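You operate a simulated robot arm through the tools that you are given. There is no shell and no other tool. Be economical: measure what you need, move in short steps, check, and stop when the job is done.

You are at the controls of a simulated robot arm. One attempt, no reset.

JOB
Fetch the yellow sill brush and set it on the green sheet.
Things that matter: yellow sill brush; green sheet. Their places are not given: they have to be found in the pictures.

Only the result counts: the job must be done as asked and must still hold three seconds after the hand-in. Knocking over, shifting, dropping, spilling or breaking anything else fails it. Flat cloth is picked up by pressing the open fingertips on it (5 to 10 N) and closing them slowly along it; thin cloth reads only 2 to 8 mm in the jaws.

ROBOT AND FRAMES
A 6-joint arm with a two-finger parallel gripper, fixed in place. Base frame: the origin is at the foot of the arm, x ahead of it, y to its left, z up; the work surface is at about z = 0. Lengths are in m, angles in degrees, forces in N, time in s.
With the tool pointing down near the work surface it reaches from about 0.18 to 0.46 m from the base axis. Its first joint turns from -70.0 to 70.0 degrees. Payload 1.9 kg.
The tool frame sits at the grasp point between the pads (the TCP): z along the fingers, y along the line on which they close. The tips reach 0.023 m beyond it. Largest opening 0.094 m; finger width 0.038, thickness 0.01; the body of the gripper, 0.054 by 0.096 m, starts 0.039 m behind the TCP.
Orientation is that of the tool frame in the base frame, as a unit quaternion [x, y, z, w]. With the fingers straight down and closing along the base's y, the tool's x points along the base's -x, its y along +y and its z along -z.

CONTROLS
- The arm moves only by the tool send_rows. Its argument "plan" is a list of rows, each a list of 4 numbers: the shift along the base's x, y, z in units of 30 mm (1.0 is 30 mm), then the turn about the base's z in units of 8 degrees (1.0 is 8 degrees). In form: [[dx, dy, dz, yaw], ...]. A call has 1 to 8 rows; each row shifts and turns the commanded pose from where the row before left it. "claw" is the gripper command, from -1 (shut) to 1 (fully open), values between in proportion, set as the call begins (left out, the last holds). A call with a number of a shift or a turn outside -1 to 1 is refused whole. Each row takes 0.2 s and may step no farther than 0.05 m and 8.6 degrees from the row before; otherwise, or with a gripper value out of range, the whole call is refused. Where a pose cannot be reached the arm comes as near as it can. A force on the tool above 40 N (or 10 N above the force at the start of the call, whichever is more), or a blocked arm, ends the call early, and 0.2 s more pass. Each finger travels about 0.108 m/s and halts on what it meets, pressing with about 41 N; the grip force reading is that of the motor and also rises with nothing between the fingers. The clock runs only during rows and for 0.2 s after the last one: add rows that do not move to give the fingers time. It gives the time, the measured TCP pose, the force on the tool (base axes), the opening and the grip force at its end, in the units of the frame above (readings bear some noise), and new pictures: "show" is both (left out), scene, wrist or none.
- Cameras (640 x 400 px; columns grow to the right, rows downward): "scene" is fixed at [0.0678, 0.3239, 0.4243]; the picture's right is [-0.64, -0.77, 0.00], its down [-0.44, 0.37, -0.82] and it looks along [0.63, -0.53, -0.58] (base axes); focal length 314 px, centre (320, 200). "wrist" rides on the gripper at [0.087, 0.016, -0.074] in the tool frame; the picture's right is [-0.18, 0.98, 0.00], its down [-0.58, -0.11, -0.81] and it looks along [-0.79, -0.15, 0.59] (tool axes); focal length 243 px, centre (320, 200).
- locate(camera, pixels): for up to 12 pixels [column, row] of the newest picture of that camera ("zoom" is the newest enlarged one), the place [x, y, z] in the base frame of the surface seen there, good to about 0.003 m. No time passes.
- inspect(camera, box): a new picture of the part [left, top, right, bottom] of that camera's present view, enlarged. No time passes.
- hand_in(): hands the job in; it is judged then, once.

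Keep the steps short. Do not move on a guess: measure, check each grasp and each placing, and mend mistakes. In all there are 60 turns and 170 pictures (those below and enlarged ones count). Leave the gripper open and the arm clear of the work at the hand-in unless told otherwise, and finish with a single line.

The tools are called after "Request:" by a JSON object that holds its "name" and its "arguments". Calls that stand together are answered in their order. send_rows: Moves the arm, as the interface text tells. Its arguments: {"type":"object","properties":{"plan":{"type":"array"},"claw":{"type":"number"},"show":{"type":"string","enum":["both","scene","wrist","none"]}},"required":["plan"]} The other tools are called the same way: locate (camera, pixels) gives the place of the surface under pixels of a picture; inspect (camera, box) takes an enlarged picture of a part of a camera's view; hand_in () hands the job in.

At the start:

```text
time_s: 0.0
position: [0.2747, -0.0027, 0.2461]
ee_rot: [0.002, 1.0, 0.0, 0.001]
force: [0.4, -0.2, 0.1]
width: 0.0937
grip_force: 0.1
```

scene: 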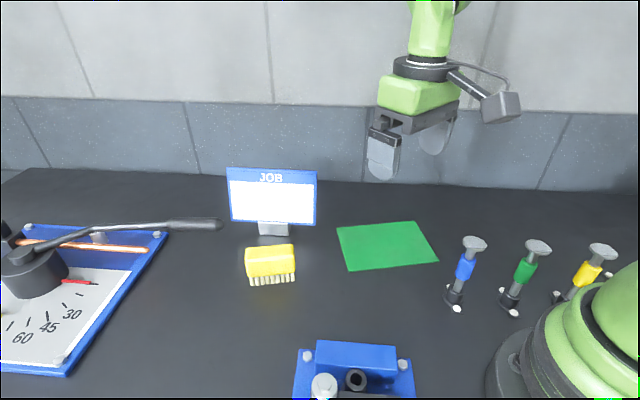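
wrist: 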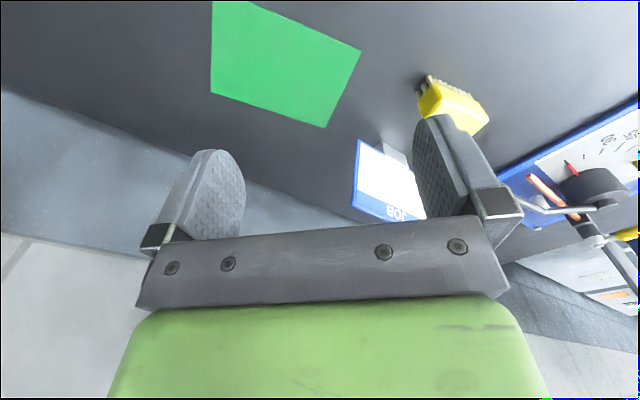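

I see the yellow brush in the scene at about (270,264) and the green sheet at about (387,246). First I enlarge the brush and locate points on both.

Request:
{"name": "inspect", "arguments": {"camera": "scene", "box": [220, 160, 340, 300]}}

Request:
{"name": "locate", "arguments": {"camera": "scene", "pixels": [[247, 250], [292, 245], [248, 275], [294, 271], [270, 248], [251, 284], [293, 281], [337, 228], [414, 222], [437, 261], [348, 270], [387, 246]]}}

Request:
{"name": "locate", "arguments": {"camera": "wrist", "pixels": [[430, 85], [440, 85], [485, 108], [478, 130], [425, 110], [455, 100], [395, 160]]}}

Request:
{"name": "inspect", "arguments": {"camera": "wrist", "box": [340, 60, 520, 220]}}

```text
2.86 times, centred on (280, 230) of scene
```

zoom: 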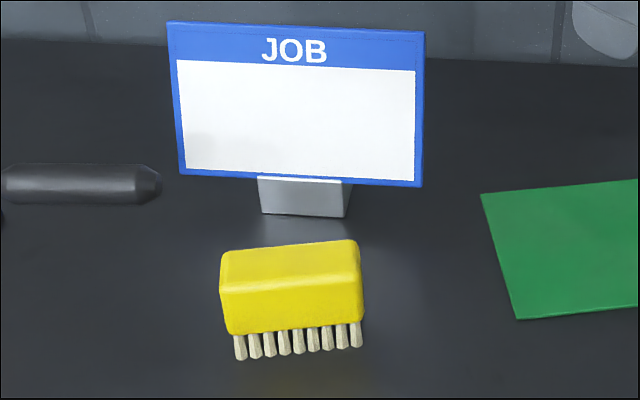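

```text
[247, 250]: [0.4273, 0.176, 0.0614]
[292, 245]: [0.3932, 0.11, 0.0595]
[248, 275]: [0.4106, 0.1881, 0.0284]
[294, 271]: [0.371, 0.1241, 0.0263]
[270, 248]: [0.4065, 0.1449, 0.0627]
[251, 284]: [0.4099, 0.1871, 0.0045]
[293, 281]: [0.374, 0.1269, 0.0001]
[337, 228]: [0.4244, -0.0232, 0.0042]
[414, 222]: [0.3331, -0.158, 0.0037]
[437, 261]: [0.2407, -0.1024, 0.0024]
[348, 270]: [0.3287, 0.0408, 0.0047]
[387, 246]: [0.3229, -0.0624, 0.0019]
```

```text
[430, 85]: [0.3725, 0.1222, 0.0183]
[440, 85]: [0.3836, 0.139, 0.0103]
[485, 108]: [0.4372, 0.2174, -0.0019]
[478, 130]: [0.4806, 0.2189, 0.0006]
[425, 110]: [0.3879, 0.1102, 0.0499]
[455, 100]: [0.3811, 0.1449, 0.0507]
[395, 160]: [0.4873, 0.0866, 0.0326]
```

```text
2.50 times, centred on (430, 140) of wrist
```

zoom: 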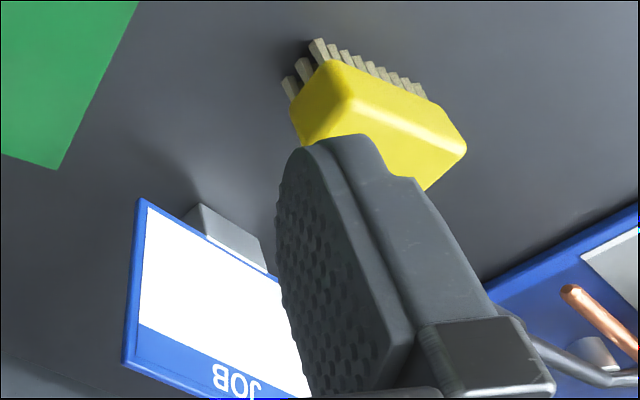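

The brush block's top is around z 0.06, with its long axis along roughly (0.52, 0.85). I measure its top corners and the JOB sign nearby more exactly.

Request:
{"name": "locate", "arguments": {"camera": "scene", "pixels": [[249, 260], [292, 256], [249, 252], [290, 246], [270, 258], [270, 252], [232, 218], [314, 222], [314, 174], [230, 170], [260, 234], [288, 234]]}}

Request:
{"name": "locate", "arguments": {"camera": "wrist", "pixels": [[437, 87], [428, 108], [470, 118], [460, 130], [476, 113], [360, 145], [356, 202], [400, 155]]}}

```text
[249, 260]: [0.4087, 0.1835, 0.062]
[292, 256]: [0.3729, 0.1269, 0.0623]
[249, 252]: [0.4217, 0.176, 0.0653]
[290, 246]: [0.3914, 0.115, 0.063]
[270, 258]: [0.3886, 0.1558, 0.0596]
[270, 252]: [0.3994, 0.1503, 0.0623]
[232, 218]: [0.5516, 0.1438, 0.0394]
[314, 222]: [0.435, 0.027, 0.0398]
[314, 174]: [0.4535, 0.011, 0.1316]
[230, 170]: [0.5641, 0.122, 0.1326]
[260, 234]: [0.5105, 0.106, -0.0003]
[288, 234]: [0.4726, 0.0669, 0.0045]
```

```text
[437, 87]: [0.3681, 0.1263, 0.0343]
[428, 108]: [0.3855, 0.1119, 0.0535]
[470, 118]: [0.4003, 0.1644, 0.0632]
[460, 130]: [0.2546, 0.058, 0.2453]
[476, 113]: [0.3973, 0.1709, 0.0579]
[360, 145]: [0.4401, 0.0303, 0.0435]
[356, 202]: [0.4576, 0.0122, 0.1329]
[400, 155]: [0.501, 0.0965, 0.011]
```

Brush top centre is about (0.400, 0.149), top z 0.062, about 27 mm wide, long axis at 59°. I move above it, staying high to clear the sign, and turn +59° so the fingers close across the short side.

Request:
{"name": "send_rows", "arguments": {"plan": [[0.524, 0.632, -0.3, 0.925], [0.524, 0.632, -0.3, 0.925], [0.524, 0.632, -0.3, 0.925], [0.524, 0.632, -0.3, 0.925], [0.524, 0.632, -0.3, 0.925], [0.524, 0.632, -0.3, 0.925], [0.524, 0.632, -0.3, 0.925], [0.524, 0.632, -0.3, 0.925]], "claw": 1}}

```text
time_s: 1.8
position: [0.401, 0.1503, 0.1728]
ee_rot: [-0.495, 0.869, 0.0, 0.001]
force: [0.3, 0.1, -0.2]
width: 0.094
grip_force: 0.2
```

scene: 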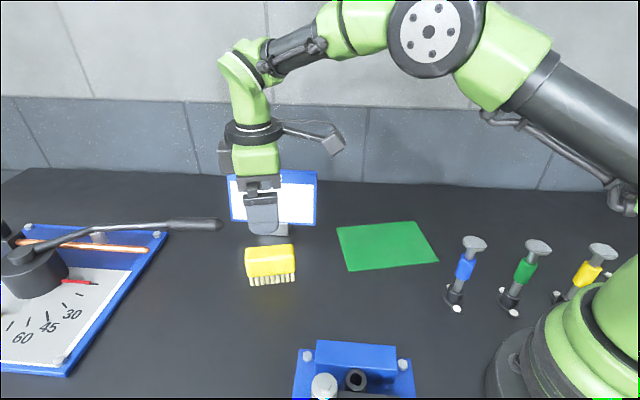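
wrist: 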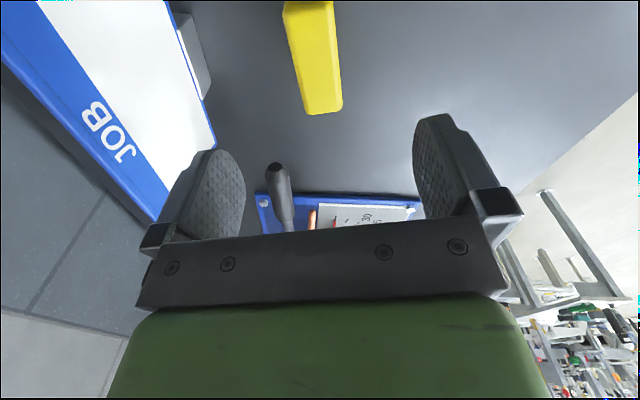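

The arm is over the brush with nothing touched. I check the brush's edges from the wrist camera, which sees it between columns 285 and 343.

Request:
{"name": "locate", "arguments": {"camera": "wrist", "pixels": [[288, 15], [330, 10], [305, 103], [340, 100], [295, 60], [335, 58], [208, 140], [205, 95]]}}

```text
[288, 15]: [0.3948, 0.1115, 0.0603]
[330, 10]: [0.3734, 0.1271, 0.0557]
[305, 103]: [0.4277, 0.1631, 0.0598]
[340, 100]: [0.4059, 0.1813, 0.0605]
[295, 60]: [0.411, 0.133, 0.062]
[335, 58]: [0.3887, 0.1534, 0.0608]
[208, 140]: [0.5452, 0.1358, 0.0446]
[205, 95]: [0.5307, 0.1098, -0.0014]
```

The edges confirm a centre of about (0.4005, 0.147) and good alignment. I go down to TCP z of about 0.044.

Request:
{"name": "send_rows", "arguments": {"plan": [[0, -0.1, -0.8, 0], [0, 0, -0.8, 0], [0, 0, -0.8, 0], [0, 0, -0.8, 0], [0, 0, -0.6, 0], [0, 0, -0.45, 0], [0, 0, 0, 0]]}}

```text
time_s: 3.4
position: [0.4, 0.1466, 0.0455]
ee_rot: [-0.494, 0.869, 0.001, 0.001]
force: [0.0, -0.9, -0.2]
width: 0.0945
grip_force: 0.1
```

scene: 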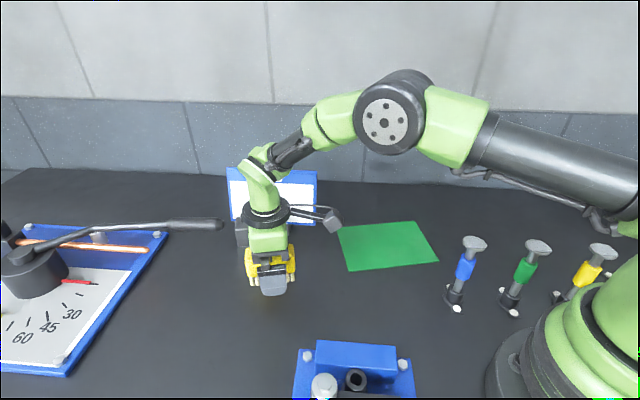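
wrist: 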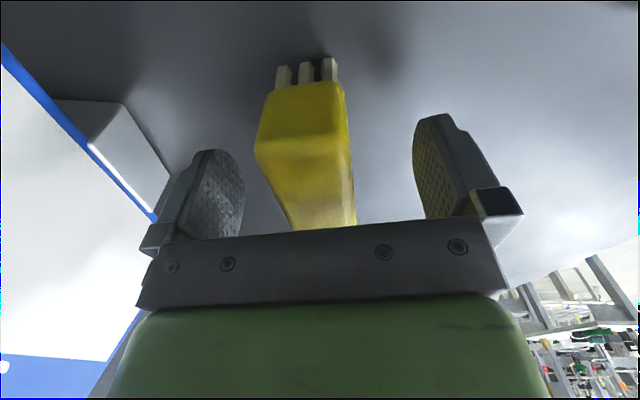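

The brush is between the fingers with no contact and force near zero. I close the gripper.

Request:
{"name": "send_rows", "arguments": {"plan": [[0, 0, 0, 0], [0, 0, 0, 0], [0, 0, 0, 0], [0, 0, 0, 0]], "claw": -1, "show": "wrist"}}

```text
time_s: 4.4
position: [0.3994, 0.1465, 0.0469]
ee_rot: [-0.494, 0.87, 0.0, 0.001]
force: [-0.5, 0.2, 0.3]
width: 0.0335
grip_force: 41.1
```

wrist: 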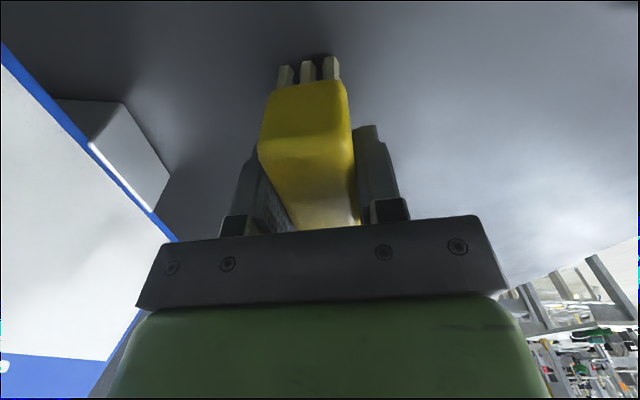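

The jaws hold the brush at 33.5 mm width and 41 N. I lift straight up about 0.1 m and check.

Request:
{"name": "send_rows", "arguments": {"plan": [[0, 0, 0.4, 0], [0, 0, 0.6, 0], [0, 0, 0.8, 0], [0, 0, 0.8, 0], [0, 0, 0.6, 0], [0, 0, 0, 0]]}}

```text
time_s: 5.8
position: [0.4007, 0.1477, 0.1422]
ee_rot: [-0.494, 0.869, 0.0, 0.0]
force: [0.6, -0.4, -1.3]
width: 0.0336
grip_force: 40.6
```

scene: 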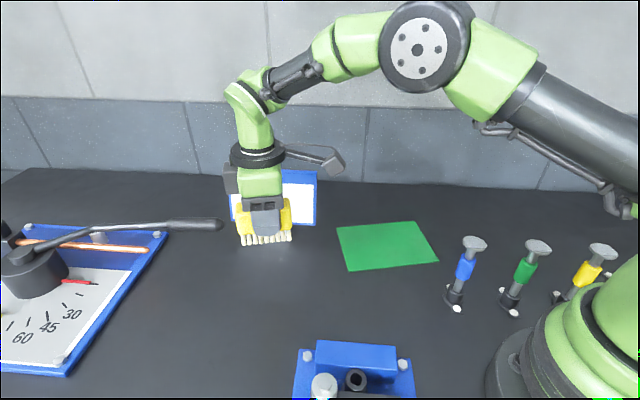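
wrist: 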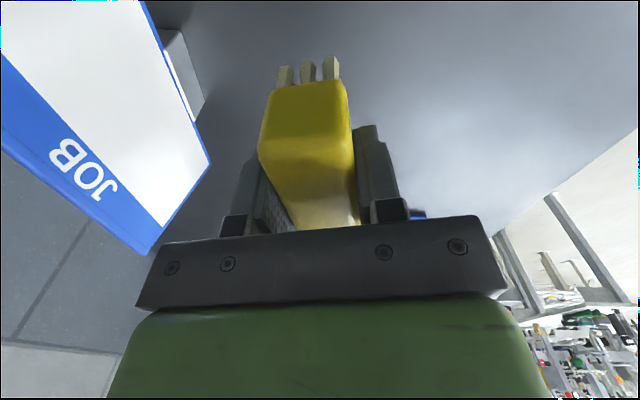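

The brush is securely lifted. I carry it to above the sheet centre (0.33, -0.06), pulling back in x first to stay clear of the sign.

Request:
{"name": "send_rows", "arguments": {"plan": [[-0.9, -0.5, 0.3, 0], [-0.9, -0.9, 0.2, 0], [-0.56, -1, 0, 0], [0, -1, 0, 0], [0, -1, 0, 0], [0, -1, 0, 0], [0, -1, 0, 0], [0, -0.52, 0, 0]]}}

```text
time_s: 7.6
position: [0.3294, -0.0604, 0.1573]
ee_rot: [-0.495, 0.869, 0.0, 0.0]
force: [0.1, 0.2, -0.5]
width: 0.0335
grip_force: 40.5
```

scene: 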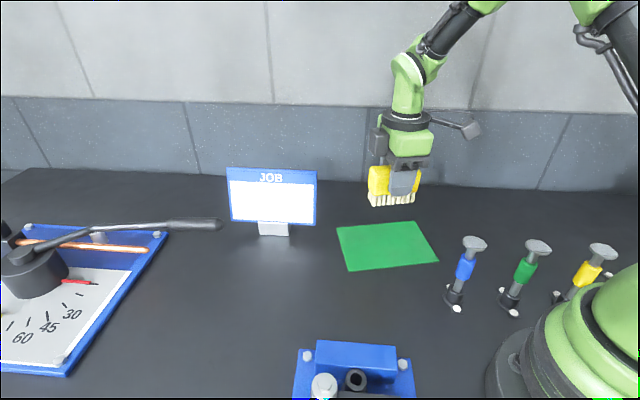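
wrist: 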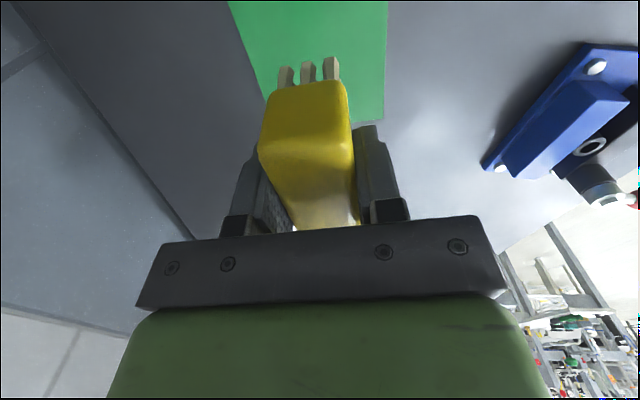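

The brush hangs over the sheet. Before lowering, I check the blue-handled tool's position for clearance with the wrist camera housing, and the sheet's corners.

Request:
{"name": "locate", "arguments": {"camera": "scene", "pixels": [[474, 243], [466, 268], [457, 306], [339, 229], [412, 224], [434, 260], [349, 268], [537, 247]]}}

Request:
{"name": "send_rows", "arguments": {"plan": [[0, 0, -0.6, 0], [0, 0, -0.6, 0], [0, 0, 0, 0]]}}

```text
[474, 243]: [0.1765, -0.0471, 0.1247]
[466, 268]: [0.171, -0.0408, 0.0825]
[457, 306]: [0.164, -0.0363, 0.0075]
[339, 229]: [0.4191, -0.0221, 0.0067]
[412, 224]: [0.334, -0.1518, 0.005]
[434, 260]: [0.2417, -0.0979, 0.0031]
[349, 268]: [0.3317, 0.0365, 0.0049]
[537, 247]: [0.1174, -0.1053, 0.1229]
```

```text
time_s: 8.4
position: [0.3286, -0.0607, 0.1184]
ee_rot: [-0.494, 0.87, 0.0, 0.001]
force: [-0.9, 0.0, -1.0]
width: 0.0334
grip_force: 40.7
```

scene: 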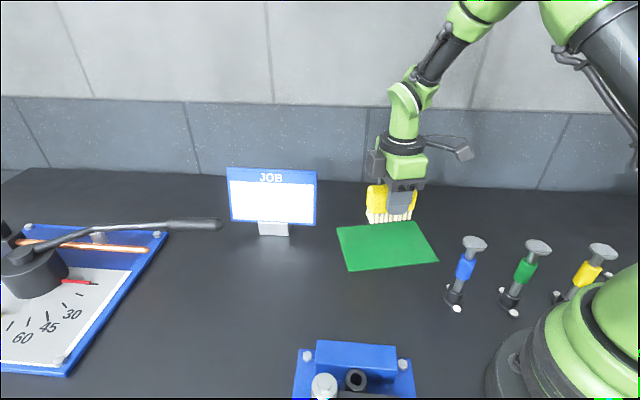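
wrist: 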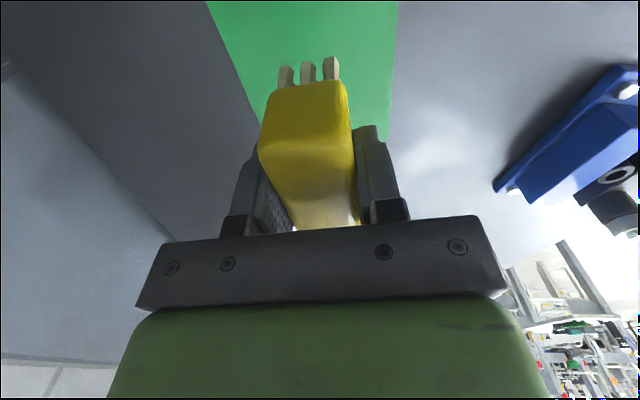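

The tools are more than 0.1 m away and the sheet centre is at about (0.33, -0.06). I lower further to just above the sheet.

Request:
{"name": "send_rows", "arguments": {"plan": [[0, 0, -0.6, 0], [0, 0, -0.6, 0], [0, 0, -0.5, 0], [0, 0, -0.3, 0], [0, 0, 0, 0]]}}

```text
time_s: 9.6
position: [0.3288, -0.0604, 0.0601]
ee_rot: [-0.494, 0.869, 0.0, 0.001]
force: [-0.8, 0.6, -1.6]
width: 0.0333
grip_force: 41.3
```

scene: 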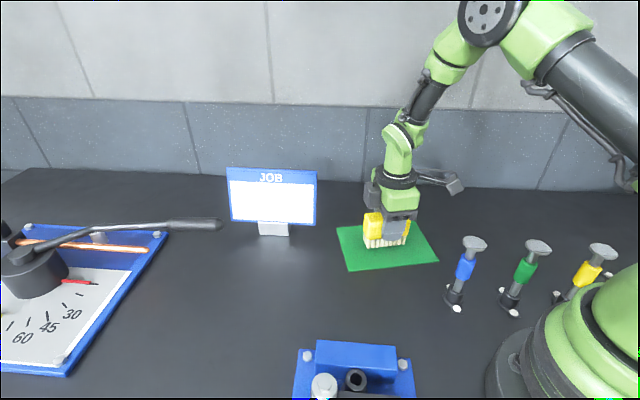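
wrist: 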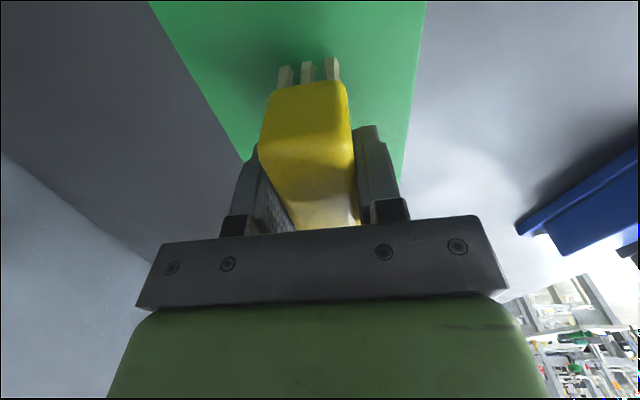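

TCP z is 0.060, so the bristles are still about 12 mm above the sheet. I lower in small steps and watch the vertical force.

Request:
{"name": "send_rows", "arguments": {"plan": [[0, 0, -0.12, 0], [0, 0, -0.12, 0], [0, 0, -0.1, 0], [0, 0, 0, 0]], "show": "scene"}}

```text
time_s: 10.6
position: [0.329, -0.0608, 0.0498]
ee_rot: [-0.494, 0.87, 0.001, 0.001]
force: [1.3, -0.3, -0.4]
width: 0.0334
grip_force: 41.0
```

scene: 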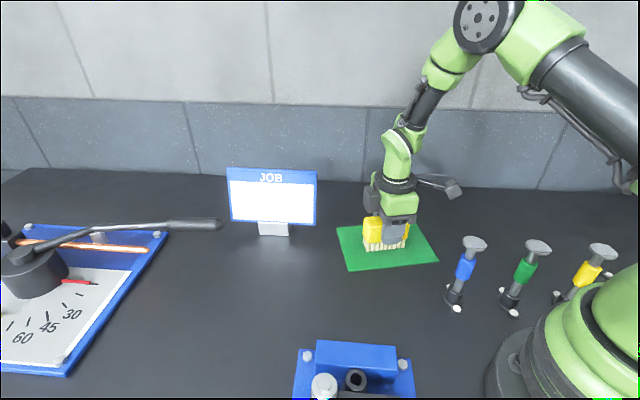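

No clear contact yet at z 0.050. I go down another 2 to 3 mm.

Request:
{"name": "send_rows", "arguments": {"plan": [[0, 0, -0.05, 0], [0, 0, -0.04, 0], [0, 0, 0, 0]], "show": "none"}}

```text
time_s: 11.4
position: [0.3306, -0.0597, 0.0495]
ee_rot: [-0.494, 0.869, 0.0, 0.002]
force: [-8.8, 1.6, 35.7]
width: 0.0335
grip_force: 40.7
```

There is contact at 36 N upward, so the bristles are on the sheet. I ease up about 2 mm to relax the force.

Request:
{"name": "send_rows", "arguments": {"plan": [[0, 0, -0.0, 0], [0, 0, 0.06, 0], [0, 0, 0, 0]], "show": "none"}}

```text
time_s: 12.2
position: [0.3282, -0.0615, 0.0494]
ee_rot: [-0.494, 0.869, 0.001, 0.001]
force: [1.2, -0.8, 2.2]
width: 0.0335
grip_force: 41.1
```

The force is down to about 2 N, so the brush rests lightly on the sheet. I open the gripper.

Request:
{"name": "send_rows", "arguments": {"plan": [[0, 0, 0, 0], [0, 0, 0, 0], [0, 0, 0, 0], [0, 0, 0, 0]], "claw": 1}}

```text
time_s: 13.2
position: [0.3279, -0.0615, 0.0496]
ee_rot: [-0.494, 0.869, 0.001, 0.0]
force: [0.9, 0.8, -0.1]
width: 0.0939
grip_force: 0.1
```

scene: 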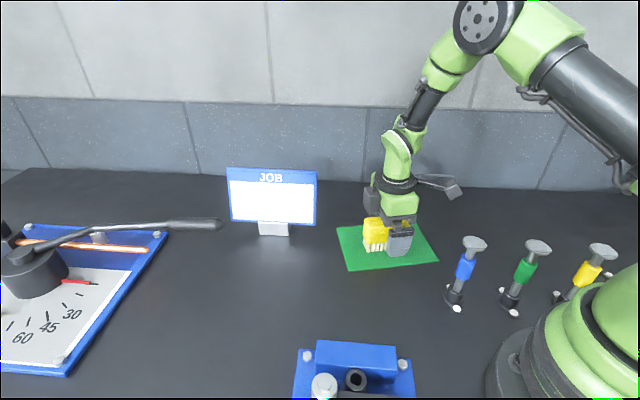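
wrist: 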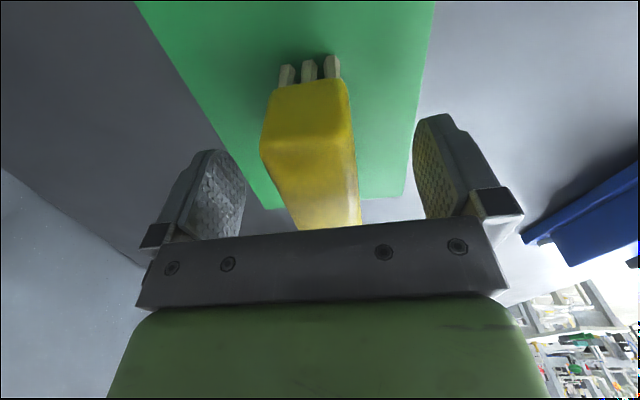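

The gripper is fully open and the brush stands free. I raise the arm straight up.

Request:
{"name": "send_rows", "arguments": {"plan": [[0, 0, 0.4, 0], [0, 0, 0.8, 0], [0, 0, 0.9, 0], [0, 0, 0.9, 0], [0, 0, 0.9, 0], [0, 0, 0.9, 0], [0, 0, 0.6, 0], [0, 0, 0, 0]]}}

Request:
{"name": "inspect", "arguments": {"camera": "scene", "box": [320, 190, 460, 290]}}

```text
time_s: 15.0
position: [0.3304, -0.0594, 0.2123]
ee_rot: [-0.494, 0.87, 0.0, 0.0]
force: [0.4, -0.3, 0.1]
width: 0.0942
grip_force: 0.1
```

scene: 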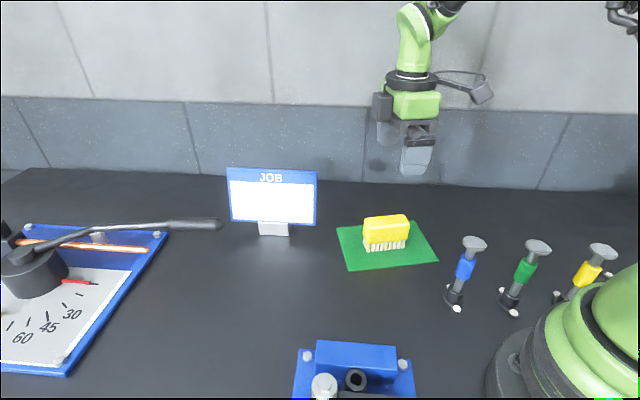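
wrist: 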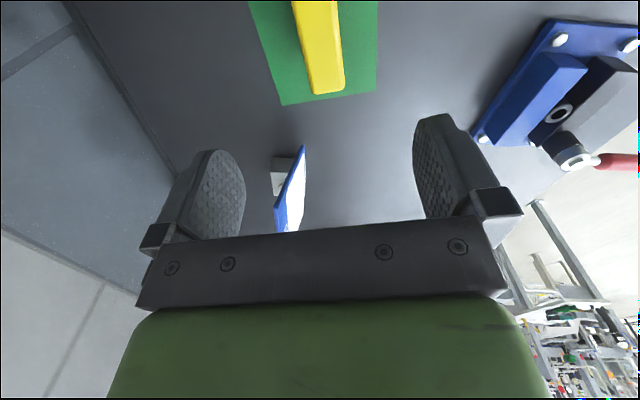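

```text
4.00 times, centred on (390, 240) of scene
```

zoom: 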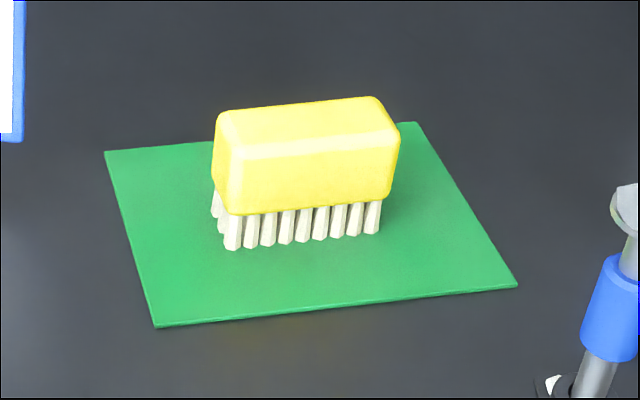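

The brush stands upright on its bristles, wholly on the green sheet. Everything else is where it was, and the arm is clear with the gripper open, so I hand in.

Request:
{"name": "hand_in", "arguments": {}}

```text
The job is handed in.
```

The yellow sill brush is standing upright on the green sheet; nothing else was moved, and the job is handed in.
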